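You operate a simulated robot arm through the tools that you are given. There is no shell and no other tool. Be economical: measure what you need, move in short steps, check, and stop when the job is done.

You are at the controls of a simulated robot arm. One attempt, no reset.

JOB
Put the size tile marked "3 mm" from the top of the press bench on the nest of the seal tester and the size tile labelled "2 mm" on the top of the wall rack. Fetch the gauge block marked "55 mm" from the top of the press bench and set it on the top of the sealer table. Fetch the beaker and set it on the bay of the guide stand. Take the tile that says "Test" from the top of the tile table and leave it on top of the tall roll there. Take the length tile that says "Any 72 m" from the middle shelf of the tall cabinet and leave it on the top of the tile table. Put the weight from the top of the tile table on the mat of the tipper. Fetch the wipe from the top of the deep bench and set it on the shelf of the deep bench. Take the blue bundle and leave it on the shelf of the coder bench. Put the grip plate on the top of the deep bench away on the top of the dryer table. Put the ink bottle from the top of the coder bench on top of the white film roll on the top of the deep bench. The order is free. Set down upright: gauge block, beaker, ink bottle.

Only the result counts: the job must be done as asked and must still hold three seconds after the hand-in. Knocking over, shifting, dropping, spilling or breaking anything else fails it. A push-on lid holds only when it is set on centred and level and pressed home; a screw cap is set on level and turned clockwise until tight.

ROBOT AND FRAMES
A 7-joint arm with a two-finger parallel gripper on a trunk, on a base that drives. Base frame: it is fixed to the floor where the robot stands at the start and does not move with it; the origin is under the middle of the robot, x ahead of it, y to its left, z up; the surface under the hand at the start is at about z = 800. Lengths are in mm, angles in rad, forces in N, time in s.
With the tool pointing down near the work surface it reaches from about 280 to 720 mm from the robot's upright axis, wherever it stands. Its first joint turns from -2.496 to 2.496 rad. Places, roughly: bay of the guide stand (17x18 cm) [1620, -140, 800]; beaker [2500, -250, 750]; blue bundle (10x5x3 cm) [3900, -4800, 800]; film roll [3750, -5250, 750]; gauge block [500, 250, 750]; grip plate [3750, -5000, 750]; ink bottle [2000, -5750, 750]; length tile [2500, 2250, 750]; mat of the tipper (22x15 cm) [2700, 60, 800]; nest of the seal tester [1300, 100, 800]; shelf of the coder bench [1800, -5900, 300]; shelf of the deep bench [3800, -4900, 300]; size tile [500, 0, 750]; tall roll [3000, 2250, 750]; tile [2750, 2000, 750]; top of the dryer table [-7800, -8500, 700]; top of the sealer table [-1300, 100, 700]; top of the tile table [3100, 2100, 700]; top of the wall rack [4000, -2200, 1300]; weight [3500, 2000, 750]; wipe (9x6x3 cm) [3700, -4400, 800]. Payload 3 kg.
The TCP is the grasp point between the finger pads, 30 mm short of the fingertips. In the tool frame z runs along the fingers and y along their closing line. Largest opening 110 mm; finger width 20, thickness 10; the body of the gripper, 48 by 112 mm, starts 55 mm behind the TCP.
Orientation is told as [roll, pitch, yaw] about the base's x, y, z axes, in that order, counted from this pose: with the fingers straight down and closing along the base's y, the tool's x points along the base's -x, its y along +y and its z along -z.

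CONTROLS
- The arm moves only by the tool step_arm. Its argument "increments" is a list of rows, each an object of numbers (a shift or turn left out is 0, a gripper value left out holds the last): "dx", "dy", "dz": the shift along the tool's x, y, z in units of 50 mm (1.0 is 50 mm); "rx", "ry", "rz": the turn, a rotation vector about the tool's x, y, z in units of 4 degrees (1.0 is 4 degrees). In form: [{"dx": .., "dy": .., "dz": .., "rx": .., "ry": .., "rz": ..}, ...]. A call has 1 to 20 rows; each row shifts and turns the commanded pose from where the row before left it, along the tool's axes as they then stand. "hand" is the finger opening in mm, from 0 to 110, set as the call begins (left out, the last holds). A call with a number of a shift or a turn outside -1 to 1 is refused whole. Rows are played at 5 a second. More than 50 mm and 0.15 rad between two rows, or a gripper value outside its range, and nothing of the call is played. A pose out of reach is approached as far as the arm can. The call stops where the force on the tool passes 40 N (or 10 N more than at its start, if that is more) or the arm is blocked; 0.2 s more then pass. The fingers move at their own pace (about 108 mm/s each) and stop on an object; they squeeze with about 25 N. The grip force told is the motor's: it shows also when the fingers shut on nothing. Time passes only in rows, and 0.2 s behind the last, so rows that do not move let the fingers close. The reply holds the time, the measured pose of the TCP, the force on the tool along the base axes, the opening and the grip force, in the units named above and with some noise, with the torque about the TCP (base axes, N m) and any sound that the robot's microphone picked up.
- Cameras (640 x 400 px; columns grow to the right, rows downward): "scene" is now at [98.7, 53, 1679.2]; the picture's right is [0.95, -0.30, -0.00], its down [-0.28, -0.89, -0.36] and it looks along [0.11, 0.35, -0.93] (base axes); focal length 214 px, centre (320, 200). "wrist" rides on the gripper at [72, 17, -103] in the tool frame; the picture's right is [-0.23, 0.97, 0.00], its down [-0.76, -0.18, -0.62] and it looks along [-0.61, -0.14, 0.78] (tool axes); focal length 222 px, centre (320, 200). There is no depth. A picture from a camera that has moved, and an enlarged one, comes with that camera's place and axes in the base frame and with its lens.
- snapshot(camera): a new picture of that camera. The clock stands still meanwhile.
- slide_trunk(by): slides the trunk up (or, below 0, down) by that many mm; the arm and the scene camera ride with it, the base frame stays. It gives what a move gives, with no picture.
- drive_base(legs): drives the robot by 1 to 6 legs, each [ahead, left, turn to the left] in mm, mm and rad, along the robot's own axes; the way and the turn of a leg run together, so that a leg with both is an arc; at most 1500 mm and 3.142 rad a leg. The arm and the cameras ride along, it lands a little off, and it stops where it bumps. It gives what a move gives.
- pan_tilt(pan, tilt): turns the head with the scene camera to pan (to the left, within 1.501 rad either way) and tilt (down, from -0.506 to 1.204), counted from straight ahead of the robot. It gives what a move gives.
- close_up(camera, box): a new picture of the part [left, top, right, bottom] of that camera's present view, enlarged. The clock stands still meanwhile.
- finish_job(): hands the job in; it is judged then, once.

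Go step by step. Nothing tells you exact positions but the pictures and the camera data: compare them with the known pose of the tool, close in by small moves and look again before you grip or let go. The budget is 546 turns and 324 pictures, counting those below and the enlarged ones. Unless the task says otherwise, let go and move clear before handing in.

The tools are called after "Emit:" as name(argument=value, ...) on one line, values as JSON. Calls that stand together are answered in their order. step_arm: Moves the arm, as the interface text tells. Its arguments: {"type":"object","properties":{"increments":{"type":"array"},"hand":{"type":"number"}},"required":["increments"]} The other tools are called the same way: slide_trunk (by) slides the trunk up or down; drive_base (legs) drives the base; pan_tilt (pan, tilt) turns the head that bears the scene camera; snapshot (camera) takes a picture; close_up (camera, box) takes an enlarged picture of a part of a camera's view; finish_job () hands the job in.

At the start:

```text
time_s: 0.0
tcp_pos: [606.8, 184.5, 1126.1]
orientation: [0.0, 0.002, -0.001]
wrist_force: [-0.2, -0.2, 0.8]
wrist_torque: [0.04, -0.01, 0.02]
grip_width: 109.8
gripper_force: 0.1
trunk travel left (down, up): [-825.0, 65.0]
robot x, y, heading: [2.4, 0.7, -0.002]
head pan, tilt: [1.265, 1.201]
```

scene: 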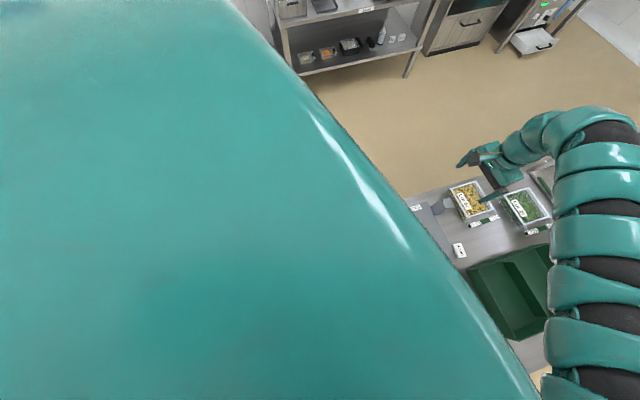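
wrist: 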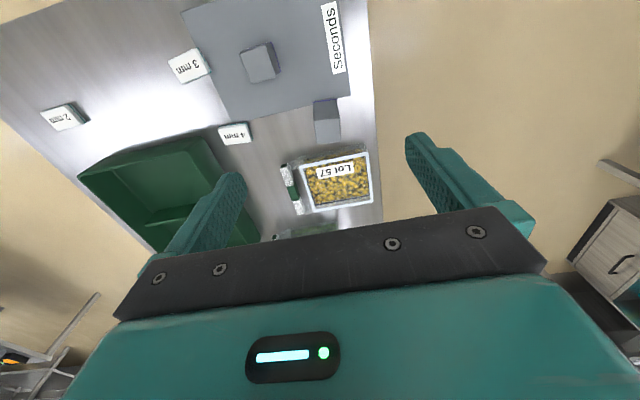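

I see the press bench under the hand with small tiles marked 2, 3 and 4 mm and grey blocks. I'll turn the head to survey.

Emit:
pan_tilt(pan=0, tilt=0.9)

Emit:
snapshot(camera="scene")

Emit:
pan_tilt(pan=0, tilt=0.3)

Emit:
snapshot(camera="scene")

Emit:
close_up(camera="wrist", box=[40, 0, 400, 240])

```text
time_s: 1.4
tcp_pos: [607.1, 184.9, 1125.4]
orientation: [0.001, 0.0, 0.0]
wrist_force: [0.1, -1.0, 0.3]
wrist_torque: [-0.01, 0.0, -0.01]
grip_width: 109.9
gripper_force: 0.1
trunk travel left (down, up): [-825.0, 65.0]
robot x, y, heading: [1.8, 1.5, 0.001]
head pan, tilt: [0.0, 0.901]
```

```text
321 pictures are left
camera scene: at [157.4, -0.3, 1699.0], right [0.0, -1.0, 0.0], down [-0.78, 0.0, -0.62], along [0.62, 0.0, -0.78], focal length 214 px, centre (320, 200)
```

scene: 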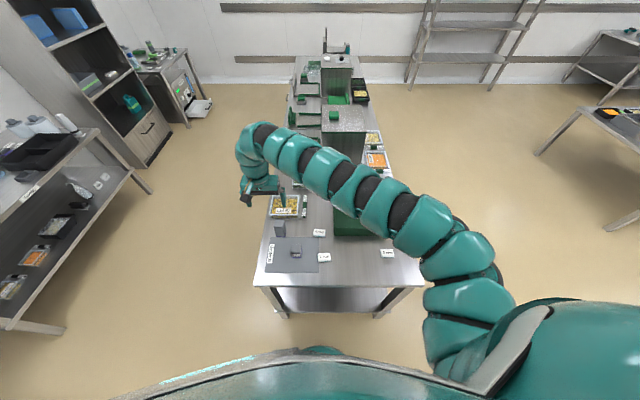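

```text
time_s: 2.4
tcp_pos: [605.7, 184.0, 1126.1]
orientation: [0.0, 0.0, -0.001]
wrist_force: [-0.2, -0.4, 0.0]
wrist_torque: [-0.01, -0.02, 0.0]
grip_width: 110.2
gripper_force: 0.1
trunk travel left (down, up): [-825.0, 65.0]
robot x, y, heading: [1.1, 2.3, -0.001]
head pan, tilt: [0.0, 0.3]
```

```text
320 pictures are left
camera scene: at [175.3, -0.3, 1751.2], right [0.0, -1.0, 0.0], down [-0.3, 0.0, -0.95], along [0.95, 0.0, -0.3], focal length 214 px, centre (320, 200)
```

scene: 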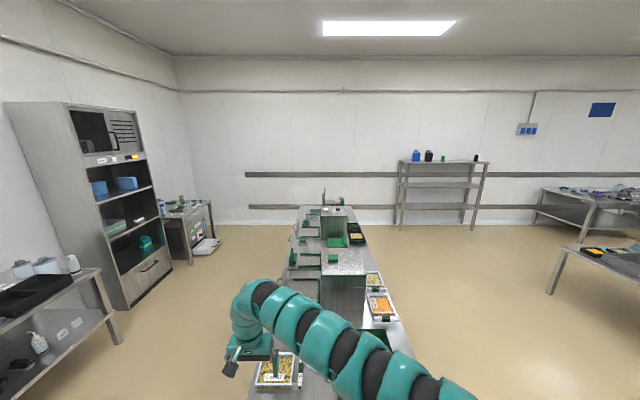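

```text
1.67 times, centred on (220, 120) of wrist
camera zoom: at [534.6, 201.5, 1229.9], right [0.23, 0.97, 0.0], down [0.76, -0.18, 0.62], along [0.61, -0.14, -0.78], focal length 370 px, centre (487, 333)
```

zoom: 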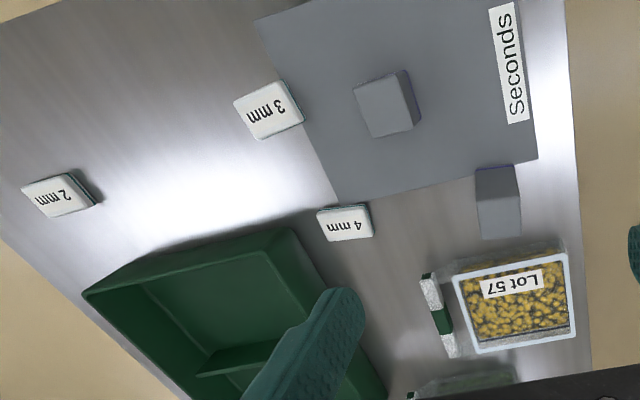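

Emit:
close_up(camera="wrist", box=[220, 20, 360, 150])

Emit:
pan_tilt(pan=0.0, tilt=1.0)

Emit:
close_up(camera="scene", box=[250, 80, 440, 280])

```text
3.08 times, centred on (290, 85) of wrist
camera zoom: at [534.6, 201.5, 1229.9], right [0.23, 0.97, 0.0], down [0.76, -0.18, 0.62], along [0.61, -0.14, -0.78], focal length 684 px, centre (412, 554)
```

zoom: 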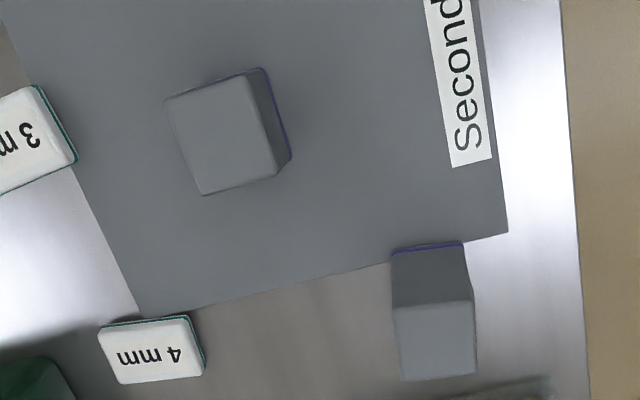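

```text
time_s: 3.5
tcp_pos: [605.5, 185.5, 1126.5]
orientation: [0.001, -0.002, 0.0]
wrist_force: [0.4, 0.1, 0.4]
wrist_torque: [0.02, -0.01, -0.03]
grip_width: 110.0
gripper_force: 0.1
trunk travel left (down, up): [-825.0, 65.0]
robot x, y, heading: [-1.0, -2.0, -0.006]
head pan, tilt: [0.0, 1.0]
```

```text
2.00 times, centred on (345, 180) of scene
camera zoom: at [151.6, -0.4, 1691.9], right [0.0, -1.0, 0.0], down [-0.84, 0.0, -0.54], along [0.54, 0.0, -0.84], focal length 429 px, centre (270, 240)
```

zoom: 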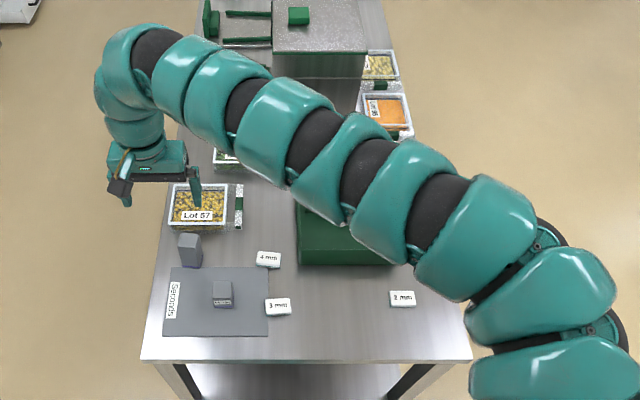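

Emit:
close_up(camera="scene", box=[320, 210, 360, 235])

Emit:
close_up(camera="scene", box=[250, 180, 350, 240])

```text
16.00 times, centred on (340, 222) of scene
camera zoom: at [151.6, -0.4, 1691.9], right [0.0, -1.0, 0.0], down [-0.84, 0.0, -0.54], along [0.54, 0.0, -0.84], focal length 3432 px, centre (0, -160)
```

zoom: 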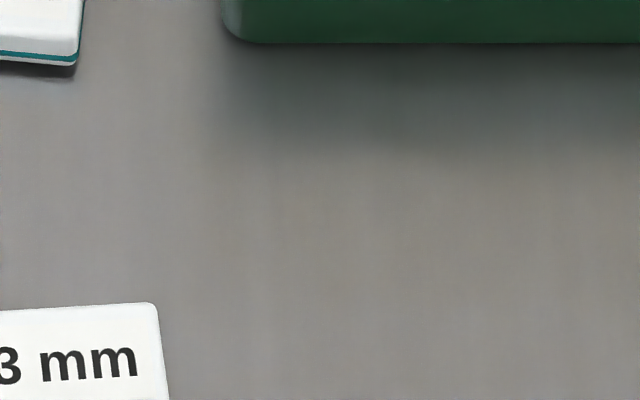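

```text
6.40 times, centred on (300, 210) of scene
camera zoom: at [151.6, -0.4, 1691.9], right [0.0, -1.0, 0.0], down [-0.84, 0.0, -0.54], along [0.54, 0.0, -0.84], focal length 1373 px, centre (448, 136)
```

zoom: 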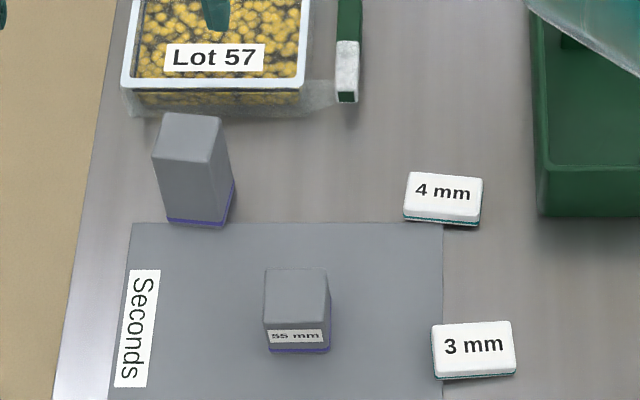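

The 55 mm block stands on the mat near [565, 102], its top at about z 855. I'll move above it and look again.

Emit:
step_arm(increments=[{"dx": 0.21, "dy": -0.41, "dz": 0.83}, {"dx": 0.21, "dy": -0.41, "dz": 0.83}, {"dx": 0.21, "dy": -0.41, "dz": 0.83}, {"dx": 0.2, "dy": -0.41, "dz": 0.83}, {}])

Emit:
snapshot(camera="wrist")

```text
time_s: 4.7
tcp_pos: [579.9, 110.7, 959.8]
orientation: [0.0, 0.0, -0.001]
wrist_force: [0.3, -0.3, -0.2]
wrist_torque: [0.02, -0.01, 0.01]
grip_width: 109.9
gripper_force: 0.1
out of reach, approached as far as the arm can: row 1, 2
trunk travel left (down, up): [-825.0, 65.0]
robot x, y, heading: [0.5, -0.3, -0.006]
head pan, tilt: [0.0, 1.0]
```

```text
314 pictures are left
camera wrist: at [509.4, 127.3, 1063.8], right [0.23, 0.97, 0.0], down [0.76, -0.18, 0.62], along [0.61, -0.14, -0.78], focal length 222 px, centre (320, 200)
```

wrist: 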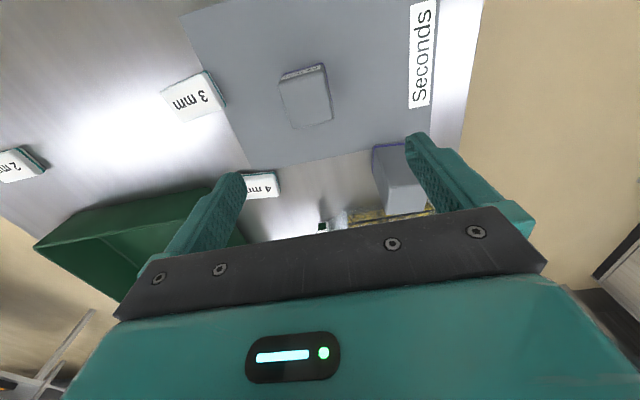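

Emit:
step_arm(increments=[{"dx": 0.4, "dy": -0.11, "dz": 0.5}, {"dz": 0.5}, {"dz": 0.5}, {"dz": 0.5}, {"dz": 0.5}, {}])

Emit:
snapshot(camera="wrist")

```text
time_s: 6.1
tcp_pos: [562.1, 104.4, 833.8]
orientation: [0.0, -0.002, 0.001]
wrist_force: [-0.9, -0.8, 9.3]
wrist_torque: [-0.63, 0.15, -0.07]
grip_width: 110.1
gripper_force: 0.1
trunk travel left (down, up): [-825.0, 65.0]
robot x, y, heading: [1.4, 0.8, -0.004]
head pan, tilt: [0.0, 1.0]
```

```text
313 pictures are left
camera wrist: at [489.4, 120.3, 938.0], right [0.23, 0.97, 0.0], down [0.76, -0.18, 0.62], along [0.61, -0.14, -0.78], focal length 222 px, centre (320, 200)
```

wrist: 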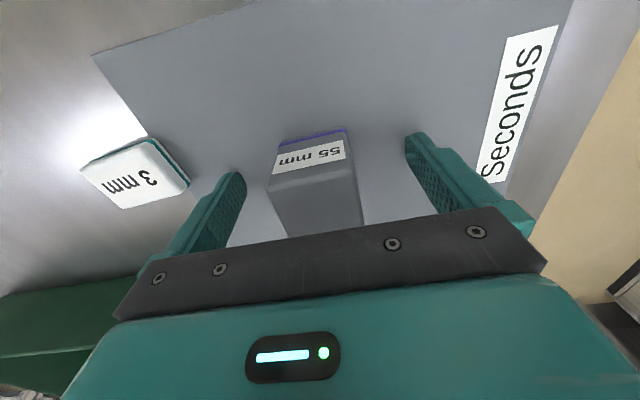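

Emit:
step_arm(increments=[{"dz": -0.14}, {}])

Emit:
step_arm(increments=[{}, {}, {}, {}], hand=0)

Emit:
step_arm(increments=[{"dz": -0.4}, {"dz": -0.8}, {"dz": -1}, {"dz": -1}, {}])

Emit:
snapshot(camera="wrist")

```text
time_s: 6.7
tcp_pos: [561.3, 103.3, 839.7]
orientation: [0.0, 0.0, -0.001]
wrist_force: [0.4, 0.4, -0.2]
wrist_torque: [-0.02, -0.02, 0.04]
grip_width: 109.8
gripper_force: 0.1
trunk travel left (down, up): [-825.0, 65.0]
robot x, y, heading: [-0.8, -1.9, 0.001]
head pan, tilt: [0.0, 1.0]
```

```text
time_s: 7.7
tcp_pos: [560.1, 103.3, 840.0]
orientation: [-0.001, 0.0, -0.001]
wrist_force: [-0.8, -0.3, 1.8]
wrist_torque: [0.0, 0.07, 0.0]
grip_width: 41.7
gripper_force: 25.3
trunk travel left (down, up): [-825.0, 65.0]
robot x, y, heading: [2.6, 2.8, -0.002]
head pan, tilt: [0.0, 1.0]
```

```text
time_s: 8.9
tcp_pos: [564.4, 118.6, 950.5]
orientation: [-0.001, 0.005, 0.0]
wrist_force: [-0.4, 1.0, -1.6]
wrist_torque: [0.03, -0.02, -0.01]
grip_width: 41.6
gripper_force: 24.9
out of reach, approached as far as the arm can: row 3, 4
trunk travel left (down, up): [-825.0, 65.0]
robot x, y, heading: [-2.0, -2.6, -0.002]
head pan, tilt: [0.0, 1.0]
```

```text
312 pictures are left
camera wrist: at [493.4, 135.3, 1053.8], right [0.23, 0.97, 0.0], down [0.76, -0.18, 0.62], along [0.6, -0.14, -0.78], focal length 222 px, centre (320, 200)
```

wrist: 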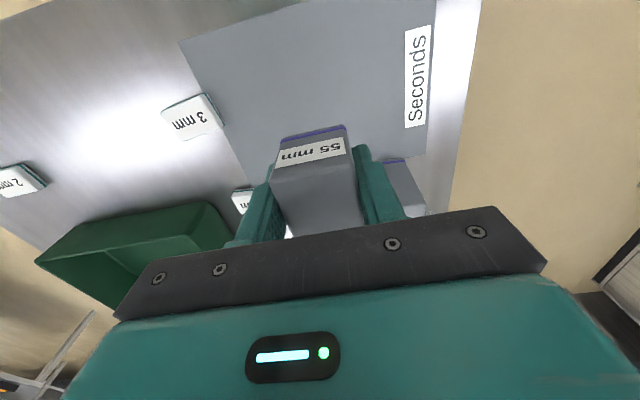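

Block held. I'll back off and turn round toward the sealer table to see it.

Emit:
drive_base(legs=[[-150, 0, 0], [0, 0, 1.571]])

Emit:
pan_tilt(pan=1.2, tilt=0.5)

Emit:
snapshot(camera="scene")

```text
time_s: 14.1
tcp_pos: [-260.6, 566.2, 949.4]
orientation: [-0.001, 0.001, 1.554]
wrist_force: [0.1, 0.0, -1.5]
wrist_torque: [-0.03, 0.01, 0.0]
grip_width: 41.5
gripper_force: 24.9
trunk travel left (down, up): [-825.0, 65.0]
robot x, y, heading: [-152.2, -3.3, 1.559]
head pan, tilt: [0.0, 1.0]
```

```text
time_s: 15.5
tcp_pos: [-261.2, 565.8, 950.7]
orientation: [-0.002, 0.001, 1.555]
wrist_force: [0.3, -0.4, -0.9]
wrist_torque: [-0.03, -0.01, 0.01]
grip_width: 41.6
gripper_force: 25.2
trunk travel left (down, up): [-825.0, 65.0]
robot x, y, heading: [-148.9, -0.1, 1.561]
head pan, tilt: [1.201, 0.499]
```

```text
311 pictures are left
camera scene: at [-232.7, 114.2, 1732.9], right [0.38, 0.93, 0.0], down [0.44, -0.18, -0.88], along [-0.81, 0.33, -0.48], focal length 214 px, centre (320, 200)
```

scene: 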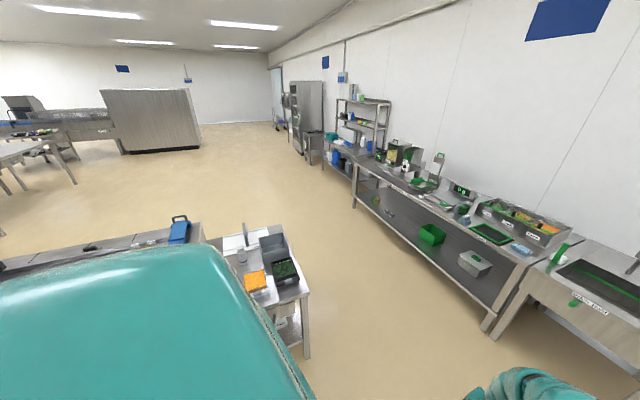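

Emit:
drive_base(legs=[[0, 0, 1.57]])

Emit:
pan_tilt(pan=0, tilt=0.7)

Emit:
snapshot(camera="scene")

Emit:
snapshot(camera="wrist")

```text
time_s: 19.7
tcp_pos: [-719.0, -102.9, 949.8]
orientation: [-0.002, 0.001, 3.116]
wrist_force: [-0.7, -0.3, -1.5]
wrist_torque: [0.05, 0.0, -0.01]
grip_width: 41.5
gripper_force: 25.5
trunk travel left (down, up): [-825.0, 65.0]
robot x, y, heading: [-151.3, 2.1, 3.109]
head pan, tilt: [1.201, 0.499]
```

```text
time_s: 21.1
tcp_pos: [-719.8, -103.2, 948.7]
orientation: [-0.002, 0.003, 3.113]
wrist_force: [0.9, -0.1, -1.0]
wrist_torque: [0.02, -0.02, 0.0]
grip_width: 41.6
gripper_force: 25.6
trunk travel left (down, up): [-825.0, 65.0]
robot x, y, heading: [-152.7, 1.0, 3.121]
head pan, tilt: [0.0, 0.7]
```

```text
310 pictures are left
camera scene: at [-314.9, 4.1, 1715.2], right [0.03, 1.0, 0.0], down [0.64, -0.02, -0.76], along [-0.76, 0.02, -0.64], focal length 214 px, centre (320, 200)
```

scene: 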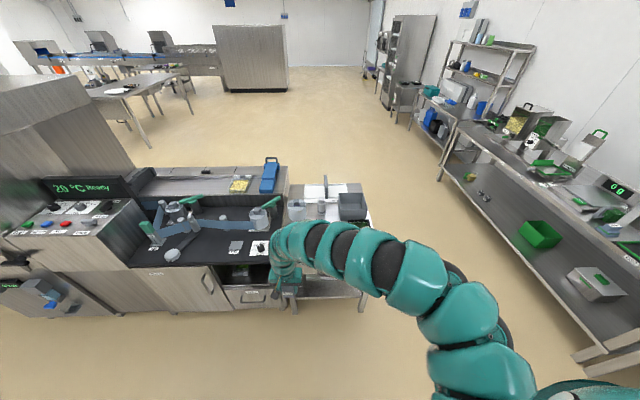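

```text
309 pictures are left
camera wrist: at [-646.5, -121.7, 1053.8], right [-0.25, -0.97, 0.0], down [-0.76, 0.2, 0.62], along [-0.6, 0.16, -0.78], focal length 222 px, centre (320, 200)
```

wrist: 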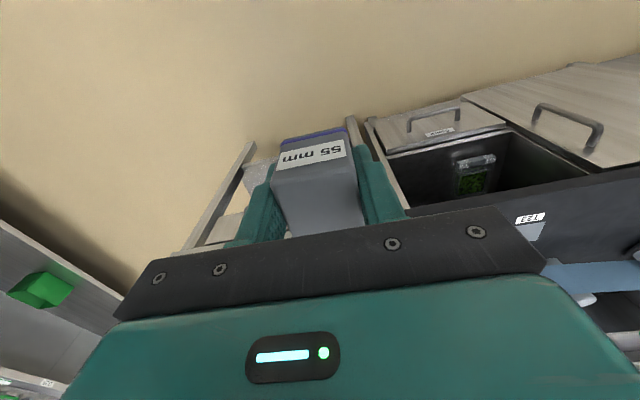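

Emit:
close_up(camera="scene", box=[220, 140, 400, 300])

```text
2.50 times, centred on (310, 220) of scene
camera zoom: at [-314.9, 4.1, 1715.2], right [0.03, 1.0, 0.0], down [0.64, -0.02, -0.76], along [-0.76, 0.02, -0.64], focal length 536 px, centre (345, 150)
```

zoom: 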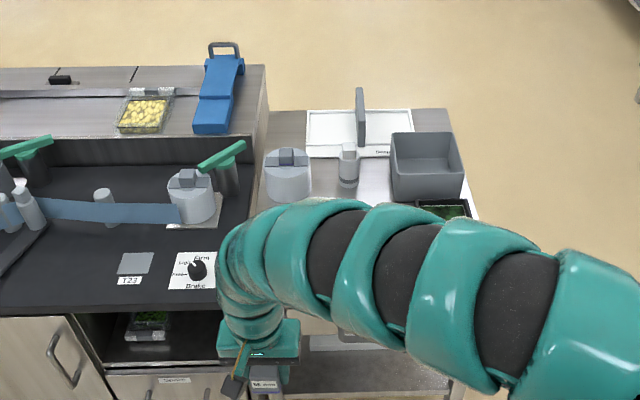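

Emit:
slide_trunk(by=65)

Emit:
drive_base(legs=[[150, -150, 0]])

Emit:
snapshot(camera="wrist")

Emit:
snapshot(camera="scene")

```text
time_s: 22.1
tcp_pos: [-718.0, -102.9, 1014.6]
orientation: [-0.002, 0.004, 3.114]
wrist_force: [0.0, 0.0, -0.9]
wrist_torque: [0.0, -0.01, 0.0]
grip_width: 41.8
gripper_force: 25.1
trunk travel left (down, up): [-890.0, 0.0]
robot x, y, heading: [-153.0, 0.2, 3.12]
head pan, tilt: [0.0, 0.7]
```

```text
time_s: 23.7
tcp_pos: [-866.2, 46.8, 1014.7]
orientation: [-0.002, 0.004, 3.115]
wrist_force: [-0.2, -0.4, -1.3]
wrist_torque: [0.01, -0.01, 0.03]
grip_width: 41.7
gripper_force: 24.8
trunk travel left (down, up): [-890.0, 0.0]
robot x, y, heading: [-304.0, 149.9, 3.116]
head pan, tilt: [0.0, 0.7]
```

```text
307 pictures are left
camera wrist: at [-793.8, 27.8, 1118.6], right [-0.25, -0.97, 0.0], down [-0.76, 0.2, 0.62], along [-0.6, 0.16, -0.78], focal length 222 px, centre (320, 200)
```

wrist: 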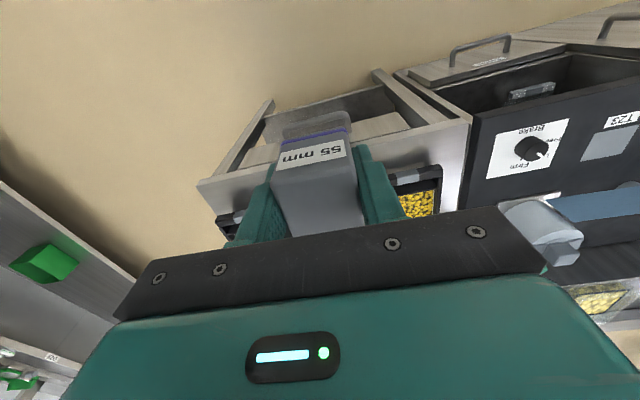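

```text
306 pictures are left
camera scene: at [-462.8, 154.8, 1780.1], right [0.03, 1.0, 0.0], down [0.64, -0.02, -0.76], along [-0.76, 0.02, -0.64], focal length 214 px, centre (320, 200)
```

scene: 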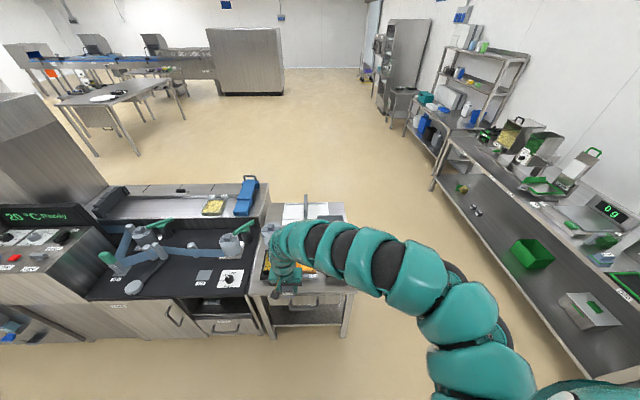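

Emit:
close_up(camera="scene", box=[240, 190, 400, 310])

Emit:
close_up(camera="wrist", box=[180, 60, 480, 260])

```text
3.33 times, centred on (320, 250) of scene
camera zoom: at [-462.8, 154.8, 1780.1], right [0.03, 1.0, 0.0], down [0.64, -0.02, -0.76], along [-0.76, 0.02, -0.64], focal length 715 px, centre (320, 33)
```

zoom: 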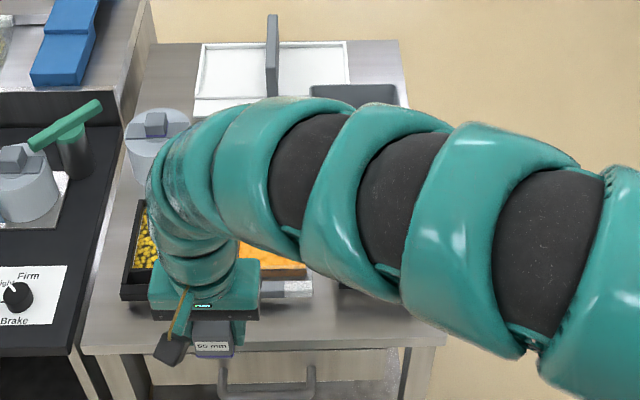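

```text
2.00 times, centred on (330, 160) of wrist
camera zoom: at [-793.8, 27.8, 1118.6], right [-0.25, -0.97, 0.0], down [-0.76, 0.2, 0.62], along [-0.6, 0.16, -0.78], focal length 444 px, centre (300, 280)
```

zoom: 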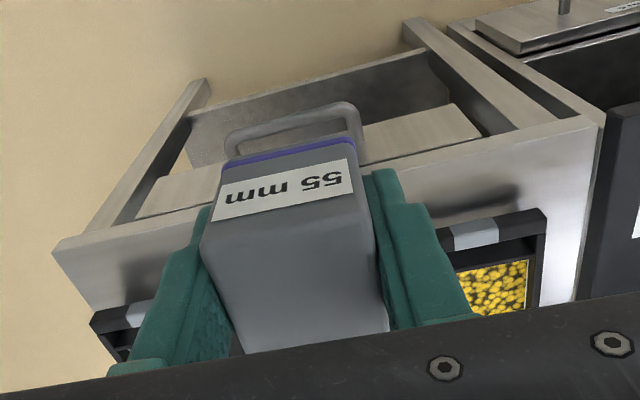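

Emit:
drive_base(legs=[[150, 0, 0]])

Emit:
slide_trunk(by=-180)

Emit:
snapshot(camera="wrist")

Emit:
close_up(camera="scene", box=[220, 190, 400, 330])

```text
time_s: 25.1
tcp_pos: [-1018.5, 49.4, 1013.6]
orientation: [-0.002, 0.004, 3.119]
wrist_force: [-0.1, -0.9, -2.2]
wrist_torque: [0.01, 0.0, 0.0]
grip_width: 41.9
gripper_force: 24.7
trunk travel left (down, up): [-890.0, 0.0]
robot x, y, heading: [-452.8, 156.3, 3.118]
head pan, tilt: [0.0, 0.7]
```

```text
time_s: 27.1
tcp_pos: [-1017.9, 48.2, 834.1]
orientation: [-0.001, 0.003, 3.12]
wrist_force: [-1.0, 0.1, -1.2]
wrist_torque: [0.0, -0.01, -0.02]
grip_width: 41.8
gripper_force: 24.7
trunk travel left (down, up): [-710.0, 180.0]
robot x, y, heading: [-448.7, 156.9, 3.115]
head pan, tilt: [0.0, 0.7]
```

```text
303 pictures are left
camera wrist: at [-944.5, 29.7, 938.8], right [-0.25, -0.97, 0.0], down [-0.76, 0.19, 0.62], along [-0.6, 0.16, -0.78], focal length 222 px, centre (320, 200)
```

wrist: 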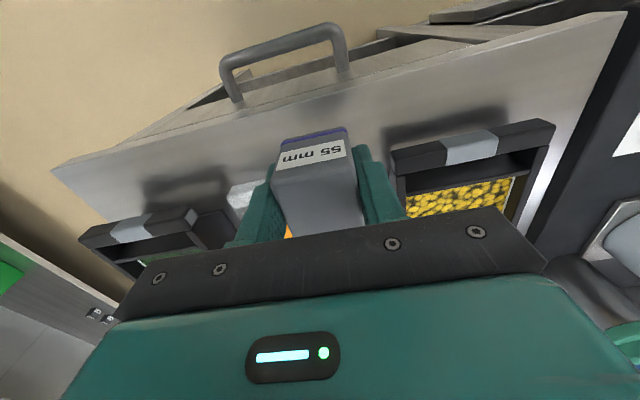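

```text
2.86 times, centred on (310, 260) of scene
camera zoom: at [-613.5, 157.2, 1600.2], right [0.02, 1.0, 0.0], down [0.64, -0.01, -0.76], along [-0.76, 0.02, -0.64], focal length 613 px, centre (349, 29)
```

zoom: 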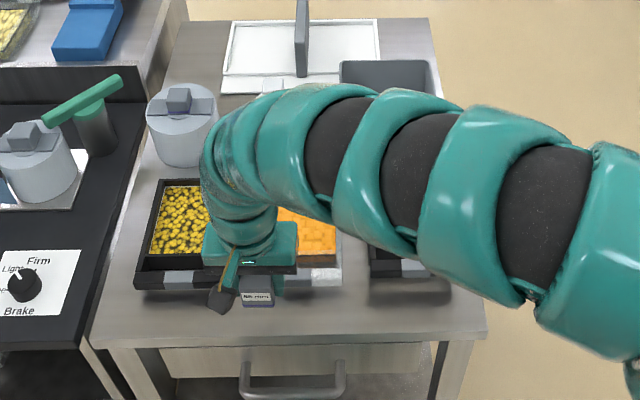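

Emit:
step_arm(increments=[{"dx": -0.18, "dz": 0.5}, {"dz": 0.5}, {"dz": 0.2}, {}])

Emit:
step_arm(increments=[{"dz": 0.1}, {"dz": 0.1}, {"dz": 0.1}, {"dz": 0.1}, {}])

Emit:
snapshot(camera="wrist")

```text
time_s: 28.1
tcp_pos: [-1025.6, 49.2, 773.7]
orientation: [-0.002, 0.002, 3.12]
wrist_force: [-0.3, 0.5, -0.9]
wrist_torque: [0.0, 0.02, -0.03]
grip_width: 41.9
gripper_force: 25.0
trunk travel left (down, up): [-710.0, 180.0]
robot x, y, heading: [-451.6, 156.8, 3.116]
head pan, tilt: [0.0, 0.7]
```

```text
time_s: 29.3
tcp_pos: [-1024.8, 48.6, 754.9]
orientation: [0.0, -0.001, 3.116]
wrist_force: [-1.2, 0.1, 12.2]
wrist_torque: [-0.04, -0.08, 0.04]
grip_width: 41.9
gripper_force: 24.9
trunk travel left (down, up): [-710.0, 180.0]
robot x, y, heading: [-448.7, 152.3, 3.115]
head pan, tilt: [0.0, 0.7]
```

```text
301 pictures are left
camera wrist: at [-952.2, 30.1, 859.6], right [-0.25, -0.97, 0.0], down [-0.76, 0.19, 0.62], along [-0.6, 0.16, -0.78], focal length 222 px, centre (320, 200)
```

wrist: 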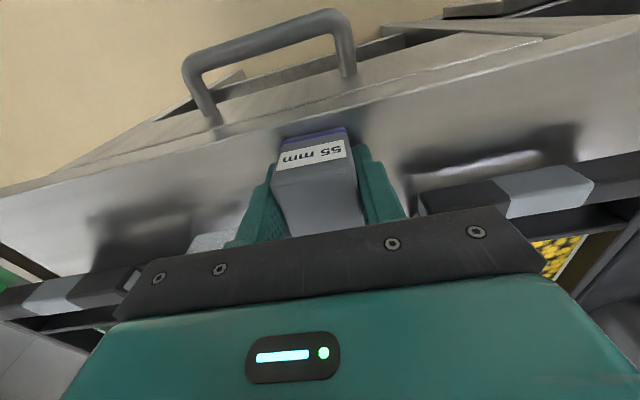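

Emit:
step_arm(increments=[{}, {}, {}], hand=80)

Emit:
step_arm(increments=[{"dz": -0.5}, {"dz": -1}, {"dz": -1}, {}])

Emit:
slide_trunk(by=180)

Emit:
snapshot(camera="wrist")

```text
time_s: 30.1
tcp_pos: [-1025.6, 50.0, 754.1]
orientation: [-0.002, 0.003, 3.119]
wrist_force: [1.4, 1.0, -0.2]
wrist_torque: [-0.01, 0.02, -0.01]
grip_width: 80.2
gripper_force: 0.0
trunk travel left (down, up): [-710.0, 180.0]
robot x, y, heading: [-454.0, 153.2, 3.117]
head pan, tilt: [0.0, 0.7]
```

```text
time_s: 31.1
tcp_pos: [-1028.7, 49.1, 835.5]
orientation: [-0.001, 0.002, 3.122]
wrist_force: [0.3, 0.2, -0.5]
wrist_torque: [-0.01, 0.01, -0.03]
grip_width: 80.1
gripper_force: 0.0
out of reach, approached as far as the arm can: row 3
trunk travel left (down, up): [-710.0, 180.0]
robot x, y, heading: [-446.8, 153.4, 3.116]
head pan, tilt: [0.0, 0.7]
```

```text
time_s: 33.1
tcp_pos: [-1027.4, 48.2, 1015.2]
orientation: [-0.002, 0.005, 3.118]
wrist_force: [0.6, 0.7, 0.1]
wrist_torque: [0.02, 0.02, 0.05]
grip_width: 80.2
gripper_force: 0.0
trunk travel left (down, up): [-890.0, 0.0]
robot x, y, heading: [-452.5, 155.7, 3.124]
head pan, tilt: [0.0, 0.7]
```

```text
300 pictures are left
camera wrist: at [-955.7, 29.4, 1119.2], right [-0.25, -0.97, 0.0], down [-0.76, 0.19, 0.62], along [-0.6, 0.16, -0.78], focal length 222 px, centre (320, 200)
```

wrist: 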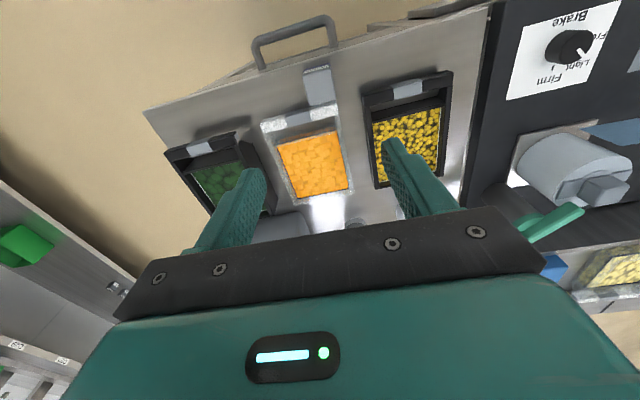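

Gauge block set down well. Back to the press bench for the 3 mm tile.

Emit:
drive_base(legs=[[-300, 0, 0], [0, 0, -3.12], [140, -270, 0]])

Emit:
snapshot(camera="wrist")

```text
time_s: 44.0
tcp_pos: [576.9, 36.9, 1014.9]
orientation: [-0.001, 0.002, 0.065]
wrist_force: [0.2, 0.0, -0.1]
wrist_torque: [-0.01, 0.01, 0.0]
grip_width: 80.0
gripper_force: 0.0
trunk travel left (down, up): [-890.0, 0.0]
robot x, y, heading: [8.6, -115.6, 0.062]
head pan, tilt: [0.0, 0.7]
```

```text
299 pictures are left
camera wrist: at [505.3, 50.3, 1119.3], right [0.16, 0.99, 0.0], down [0.77, -0.13, 0.62], along [0.61, -0.1, -0.78], focal length 222 px, centre (320, 200)
```

wrist: 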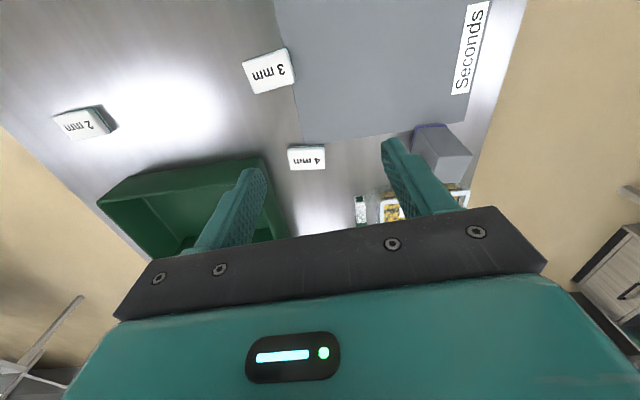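

Emit:
close_up(camera="scene", box=[240, 40, 440, 200])

Emit:
step_arm(increments=[{"dx": 0.55, "dy": -0.98, "rz": -0.5}, {"dx": 0.2, "rz": -0.5, "dz": 1.0}, {"dz": 1.0}, {"dz": 0.8}, {}])

Emit:
snapshot(camera="wrist")

```text
2.50 times, centred on (340, 120) of scene
camera zoom: at [177.4, -107.7, 1780.2], right [0.06, -1.0, 0.0], down [-0.64, -0.04, -0.76], along [0.76, 0.05, -0.64], focal length 536 px, centre (270, 400)
```

zoom: 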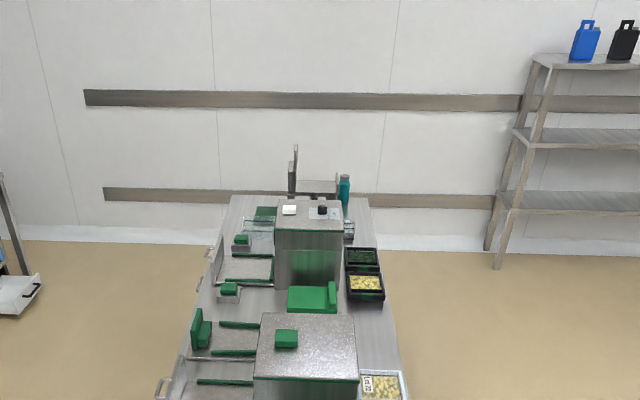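

```text
refused: row 1 steps farther than a row can; nothing moved
```

```text
297 pictures are left
camera wrist: at [505.3, 50.3, 1119.3], right [0.16, 0.99, 0.0], down [0.77, -0.13, 0.62], along [0.61, -0.1, -0.78], focal length 222 px, centre (320, 200)
```

wrist: 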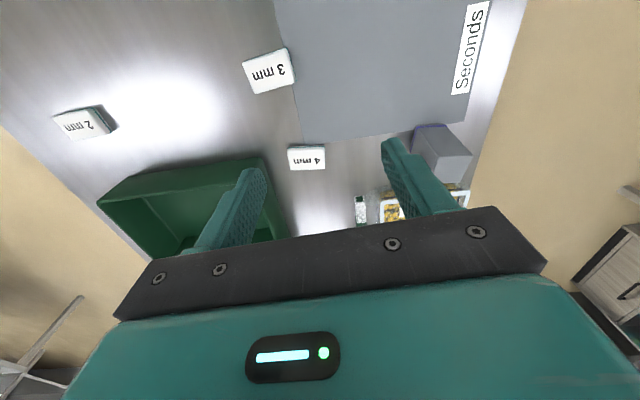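

Emit:
step_arm(increments=[{"dx": 0.41, "dy": -0.51, "rz": -0.5}, {"dx": 0.41, "dy": -0.51, "rz": -0.58}, {"dz": 0.8}, {"dz": 0.8}, {"dz": 0.8}, {}], hand=90)

Emit:
snapshot(camera="wrist")

```text
time_s: 45.4
tcp_pos: [562.0, 0.9, 870.6]
orientation: [-0.002, 0.001, 0.14]
wrist_force: [-0.4, -0.2, 0.0]
wrist_torque: [-0.01, -0.01, 0.08]
grip_width: 90.1
gripper_force: 0.2
out of reach, approached as far as the arm can: row 1, 2
trunk travel left (down, up): [-890.0, 0.0]
robot x, y, heading: [8.8, -116.9, 0.065]
head pan, tilt: [0.0, 0.7]
```

```text
296 pictures are left
camera wrist: at [489.1, 6.7, 975.3], right [0.09, 1.0, 0.0], down [0.78, -0.07, 0.62], along [0.62, -0.06, -0.78], focal length 222 px, centre (320, 200)
```

wrist: 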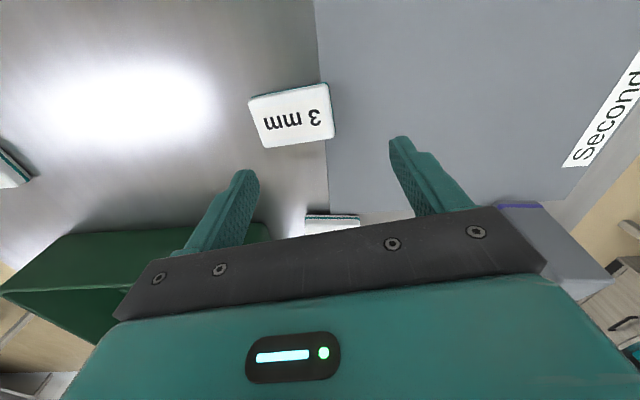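

Emit:
step_arm(increments=[{"dx": 0.49, "dy": -0.3}, {"dz": 0.3}, {"dz": 0.32}, {}])

Emit:
snapshot(camera="wrist")

```text
time_s: 46.4
tcp_pos: [540.6, -18.6, 839.3]
orientation: [-0.003, 0.004, 0.14]
wrist_force: [-0.2, 0.5, -0.6]
wrist_torque: [-0.02, 0.0, 0.02]
grip_width: 89.9
gripper_force: 0.1
trunk travel left (down, up): [-890.0, 0.0]
robot x, y, heading: [8.9, -115.7, 0.064]
head pan, tilt: [0.0, 0.7]
```

```text
295 pictures are left
camera wrist: at [468.2, -12.3, 943.7], right [0.09, 1.0, 0.0], down [0.78, -0.07, 0.62], along [0.62, -0.06, -0.78], focal length 222 px, centre (320, 200)
```

wrist: 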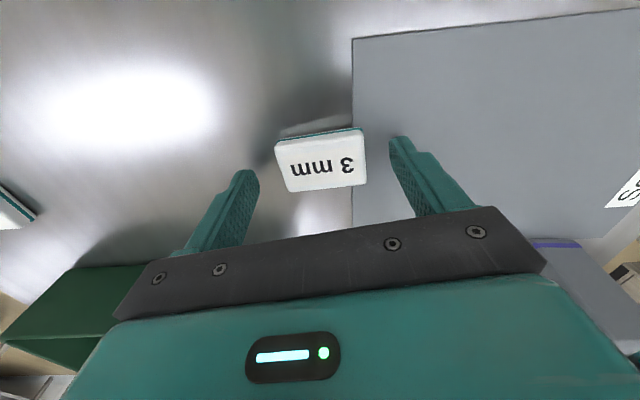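

Emit:
step_arm(increments=[{"dz": 0.07}, {}])

Emit:
step_arm(increments=[{}, {}, {}, {}], hand=0)

Emit:
step_arm(increments=[{"dz": -0.2}, {"dz": -0.4}, {"dz": -0.5}, {"dz": -0.5}, {}])

Emit:
snapshot(camera="wrist")

```text
time_s: 47.0
tcp_pos: [540.0, -18.8, 836.9]
orientation: [-0.002, 0.003, 0.139]
wrist_force: [0.3, 0.1, -0.1]
wrist_torque: [0.0, -0.01, -0.02]
grip_width: 90.2
gripper_force: 0.0
trunk travel left (down, up): [-890.0, 0.0]
robot x, y, heading: [10.0, -118.2, 0.066]
head pan, tilt: [0.0, 0.7]
```

```text
time_s: 48.0
tcp_pos: [541.3, -18.1, 836.0]
orientation: [-0.003, 0.001, 0.139]
wrist_force: [-0.5, 0.4, 3.1]
wrist_torque: [0.07, 0.05, 0.0]
grip_width: 55.6
gripper_force: 25.2
trunk travel left (down, up): [-890.0, 0.0]
robot x, y, heading: [9.2, -116.8, 0.065]
head pan, tilt: [0.0, 0.7]
```

```text
time_s: 49.2
tcp_pos: [542.5, -17.3, 915.4]
orientation: [-0.001, 0.004, 0.139]
wrist_force: [-0.9, 0.5, -0.3]
wrist_torque: [0.0, -0.04, 0.04]
grip_width: 55.4
gripper_force: 24.8
trunk travel left (down, up): [-890.0, 0.0]
robot x, y, heading: [12.0, -118.8, 0.067]
head pan, tilt: [0.0, 0.7]
```

```text
294 pictures are left
camera wrist: at [468.6, -11.0, 1019.3], right [0.09, 1.0, 0.0], down [0.78, -0.07, 0.62], along [0.62, -0.06, -0.78], focal length 222 px, centre (320, 200)
```

wrist: 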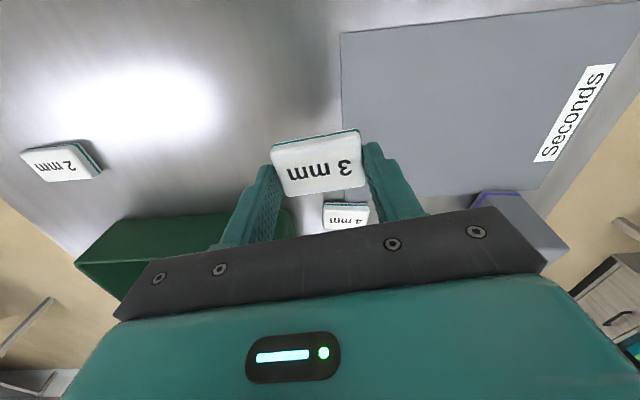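

Tile held. Driving round to the left side of the bench line, facing the seal tester at [1300, 100].

Emit:
step_arm(increments=[{"dz": -0.8}, {"dz": -0.8}, {}])

Emit:
drive_base(legs=[[-250, 0, -0.066], [0, 1070, 0], [1474, 0, 0], [0, 0, -1.571]])

Emit:
snapshot(camera="scene")

Emit:
snapshot(camera="wrist")

```text
time_s: 50.0
tcp_pos: [563.8, -5.0, 986.8]
orientation: [-0.002, 0.004, 0.139]
wrist_force: [0.4, 0.5, -0.6]
wrist_torque: [0.0, 0.01, 0.02]
grip_width: 55.2
gripper_force: 25.5
out of reach, approached as far as the arm can: row 1, 2
trunk travel left (down, up): [-890.0, 0.0]
robot x, y, heading: [13.2, -119.1, 0.062]
head pan, tilt: [0.0, 0.7]
```

```text
time_s: 67.9
tcp_pos: [1313.4, 364.8, 986.7]
orientation: [-0.003, 0.006, -1.546]
wrist_force: [0.2, 0.0, -0.4]
wrist_torque: [0.01, 0.0, 0.01]
grip_width: 54.6
gripper_force: 25.1
trunk travel left (down, up): [-890.0, 0.0]
robot x, y, heading: [1263.8, 925.1, -1.622]
head pan, tilt: [0.0, 0.7]
```

```text
293 pictures are left
camera scene: at [1257.2, 760.8, 1780.2], right [-1.0, 0.05, 0.0], down [0.03, 0.64, -0.76], along [-0.04, -0.76, -0.64], focal length 214 px, centre (320, 200)
```

scene: 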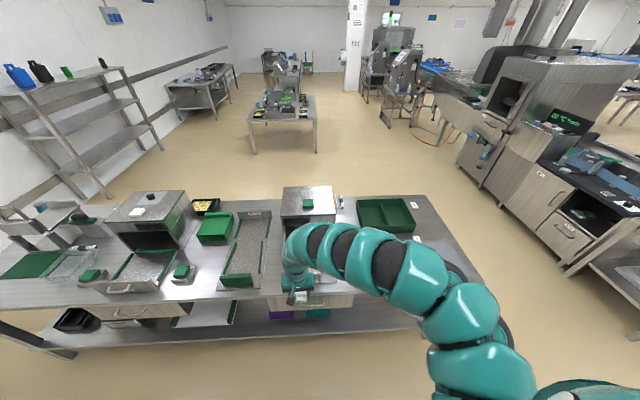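

```text
292 pictures are left
camera wrist: at [1329.6, 436.1, 1090.2], right [0.98, -0.2, 0.0], down [-0.16, -0.77, 0.62], along [-0.13, -0.61, -0.78], focal length 222 px, centre (320, 200)
```

wrist: 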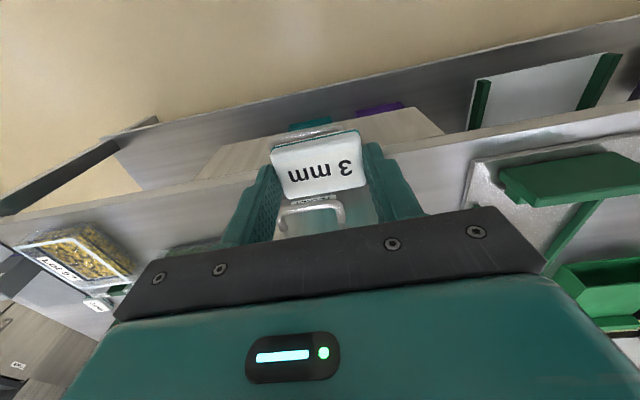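

Emit:
drive_base(legs=[[0, -400, 0.05]])

Emit:
close_up(camera="scene", box=[100, 160, 300, 300])

```text
time_s: 70.4
tcp_pos: [942.7, 379.1, 986.5]
orientation: [-0.002, 0.005, -1.502]
wrist_force: [-0.4, -0.4, -0.1]
wrist_torque: [-0.04, -0.02, -0.02]
grip_width: 54.7
gripper_force: 24.7
trunk travel left (down, up): [-890.0, 0.0]
robot x, y, heading: [869.4, 934.2, -1.581]
head pan, tilt: [0.0, 0.7]
```

```text
2.86 times, centred on (200, 230) of scene
camera zoom: at [869.5, 771.8, 1780.2], right [-1.0, 0.01, 0.0], down [0.0, 0.64, -0.76], along [0.0, -0.76, -0.64], focal length 613 px, centre (663, 114)
```

zoom: 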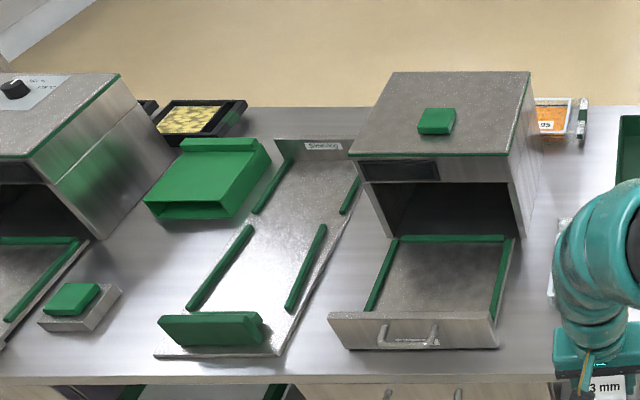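

Nest found: the drawer tray in front of the machine, about x 1175–1395, y 0–160. Driving so the tile is in front of it.

Emit:
drive_base(legs=[[0, 342, 0.01], [225, 0, 0]])

Emit:
snapshot(camera="wrist")

Emit:
snapshot(camera="scene")

```text
time_s: 73.9
tcp_pos: [1290.5, 156.7, 984.7]
orientation: [-0.002, 0.005, -1.495]
wrist_force: [0.7, -0.5, -0.1]
wrist_torque: [0.02, 0.01, 0.01]
grip_width: 54.9
gripper_force: 25.1
trunk travel left (down, up): [-890.0, 0.0]
robot x, y, heading: [1215.4, 716.4, -1.567]
head pan, tilt: [0.0, 0.7]
```

```text
290 pictures are left
camera wrist: at [1302.9, 229.8, 1089.9], right [0.99, -0.15, 0.0], down [-0.12, -0.78, 0.62], along [-0.1, -0.61, -0.79], focal length 222 px, centre (320, 200)
```

wrist: 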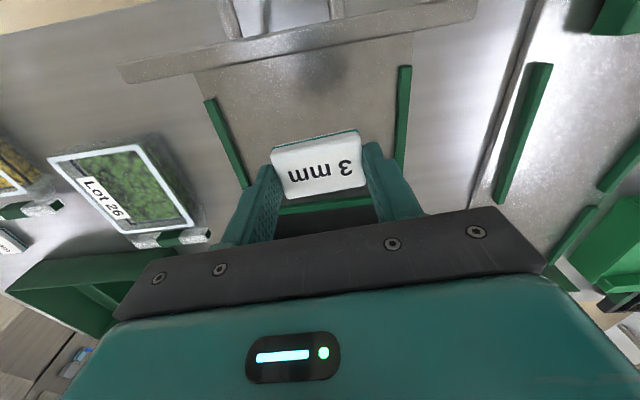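

```text
289 pictures are left
camera scene: at [1214.0, 550.0, 1780.1], right [-1.0, 0.0, 0.0], down [0.0, 0.64, -0.76], along [0.0, -0.76, -0.64], focal length 214 px, centre (320, 200)
```

scene: 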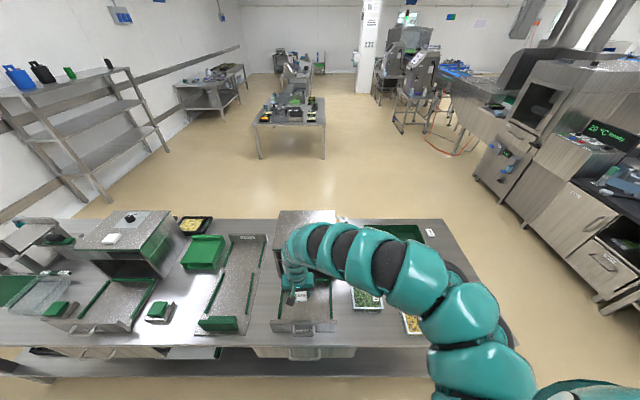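

Emit:
step_arm(increments=[{"dx": -0.56, "dy": -0.16, "rz": 0.5}, {"dx": -0.56, "dy": -0.16, "rz": 0.5}, {"dz": 0.8}, {"dz": 0.8}, {"dz": 0.6}, {}])

Emit:
snapshot(camera="wrist")

```text
time_s: 75.3
tcp_pos: [1277.0, 102.1, 874.5]
orientation: [-0.004, 0.003, -1.566]
wrist_force: [0.3, -0.4, -0.8]
wrist_torque: [0.02, 0.02, -0.04]
grip_width: 54.8
gripper_force: 24.8
trunk travel left (down, up): [-890.0, 0.0]
robot x, y, heading: [1211.6, 715.5, -1.567]
head pan, tilt: [0.0, 0.7]
```

```text
288 pictures are left
camera wrist: at [1294.9, 172.9, 980.0], right [0.98, -0.22, 0.0], down [-0.17, -0.77, 0.62], along [-0.14, -0.6, -0.78], focal length 222 px, centre (320, 200)
```

wrist: 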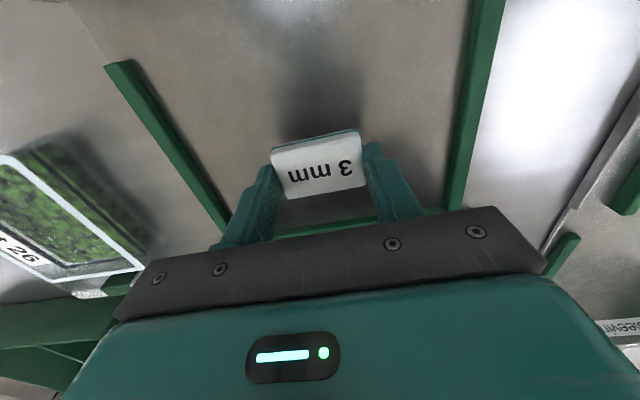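

Emit:
step_arm(increments=[{"dz": 0.15}, {"dz": 0.15}, {"dz": 0.1}, {"dz": 0.1}, {}])

```text
time_s: 76.5
tcp_pos: [1275.8, 101.5, 851.6]
orientation: [-0.003, 0.005, -1.565]
wrist_force: [0.2, -0.1, -0.5]
wrist_torque: [0.0, 0.0, 0.04]
grip_width: 54.7
gripper_force: 25.3
trunk travel left (down, up): [-890.0, 0.0]
robot x, y, heading: [1210.7, 715.7, -1.57]
head pan, tilt: [0.0, 0.7]
```

Emit:
step_arm(increments=[{"dz": 0.08}, {"dz": 0.06}, {"dz": 0.06}, {}])

Emit:
snapshot(camera="wrist")

```text
time_s: 77.5
tcp_pos: [1277.6, 98.2, 843.5]
orientation: [0.001, -0.006, -1.565]
wrist_force: [-2.9, -1.0, 27.2]
wrist_torque: [0.31, 0.34, 0.28]
grip_width: 54.8
gripper_force: 25.0
trunk travel left (down, up): [-890.0, 0.0]
robot x, y, heading: [1215.0, 716.3, -1.571]
head pan, tilt: [0.0, 0.7]
stopped in row 4: the force on the tool passed its limit at 43 N (the readings are from after the stop); the commanded pose is now the measured one
```

```text
287 pictures are left
camera wrist: at [1295.1, 170.6, 947.7], right [0.97, -0.22, 0.0], down [-0.17, -0.76, 0.63], along [-0.14, -0.61, -0.78], focal length 222 px, centre (320, 200)
```

wrist: 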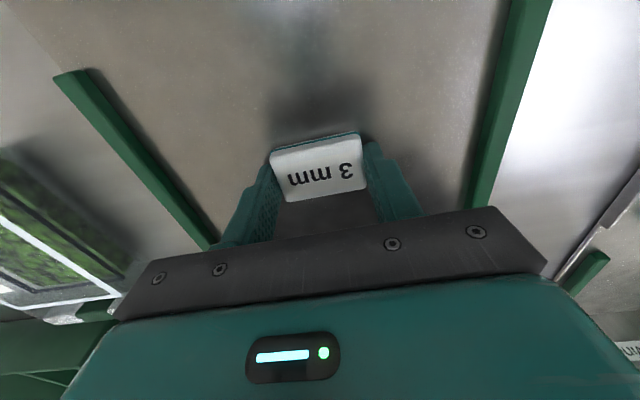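

Emit:
step_arm(increments=[{"dz": -0.05}, {}])

Emit:
step_arm(increments=[{}, {}, {}], hand=90)

Emit:
step_arm(increments=[{"dz": -0.5}, {"dz": -1}, {"dz": -1}, {"dx": 0.5}, {"dx": 0.5}, {}])

Emit:
snapshot(camera="wrist")

```text
time_s: 78.1
tcp_pos: [1278.1, 99.6, 844.7]
orientation: [-0.001, -0.001, -1.564]
wrist_force: [-0.3, -0.3, 5.4]
wrist_torque: [-0.03, -0.09, 0.02]
grip_width: 54.7
gripper_force: 25.0
trunk travel left (down, up): [-890.0, 0.0]
robot x, y, heading: [1211.2, 714.2, -1.569]
head pan, tilt: [0.0, 0.7]
```

```text
time_s: 78.9
tcp_pos: [1277.9, 99.0, 842.1]
orientation: [-0.001, 0.002, -1.566]
wrist_force: [-0.6, -0.5, 0.1]
wrist_torque: [0.02, -0.04, 0.0]
grip_width: 89.4
gripper_force: 0.1
trunk travel left (down, up): [-890.0, 0.0]
robot x, y, heading: [1214.3, 714.3, -1.569]
head pan, tilt: [0.0, 0.7]
```

```text
time_s: 80.3
tcp_pos: [1278.5, 148.1, 969.4]
orientation: [-0.003, -0.001, -1.568]
wrist_force: [0.1, 0.1, -0.2]
wrist_torque: [0.03, 0.0, 0.0]
grip_width: 90.1
gripper_force: 0.1
trunk travel left (down, up): [-890.0, 0.0]
robot x, y, heading: [1210.3, 716.5, -1.573]
head pan, tilt: [0.0, 0.7]
```

```text
286 pictures are left
camera wrist: at [1295.8, 220.2, 1073.3], right [0.97, -0.22, 0.0], down [-0.17, -0.76, 0.62], along [-0.14, -0.61, -0.78], focal length 222 px, centre (320, 200)
```

wrist: 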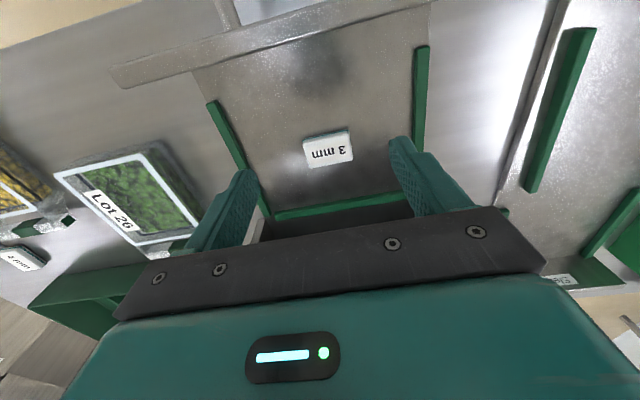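

3 mm tile done. Next: round the bench end to fetch the 2 mm tile.

Emit:
drive_base(legs=[[230, 0, 0]])

```text
time_s: 81.6
tcp_pos: [1278.6, 39.5, 967.1]
orientation: [-0.013, 0.02, -1.566]
wrist_force: [-3.7, 11.6, 5.3]
wrist_torque: [-1.08, -0.2, -0.35]
grip_width: 90.1
gripper_force: 0.0
trunk travel left (down, up): [-890.0, 0.0]
robot x, y, heading: [1209.8, 598.3, -1.568]
head pan, tilt: [0.0, 0.7]
stopped in leg 1: the force on the tool passed its limit at 138 N (the readings are from after the stop); the commanded pose is now the measured one
```

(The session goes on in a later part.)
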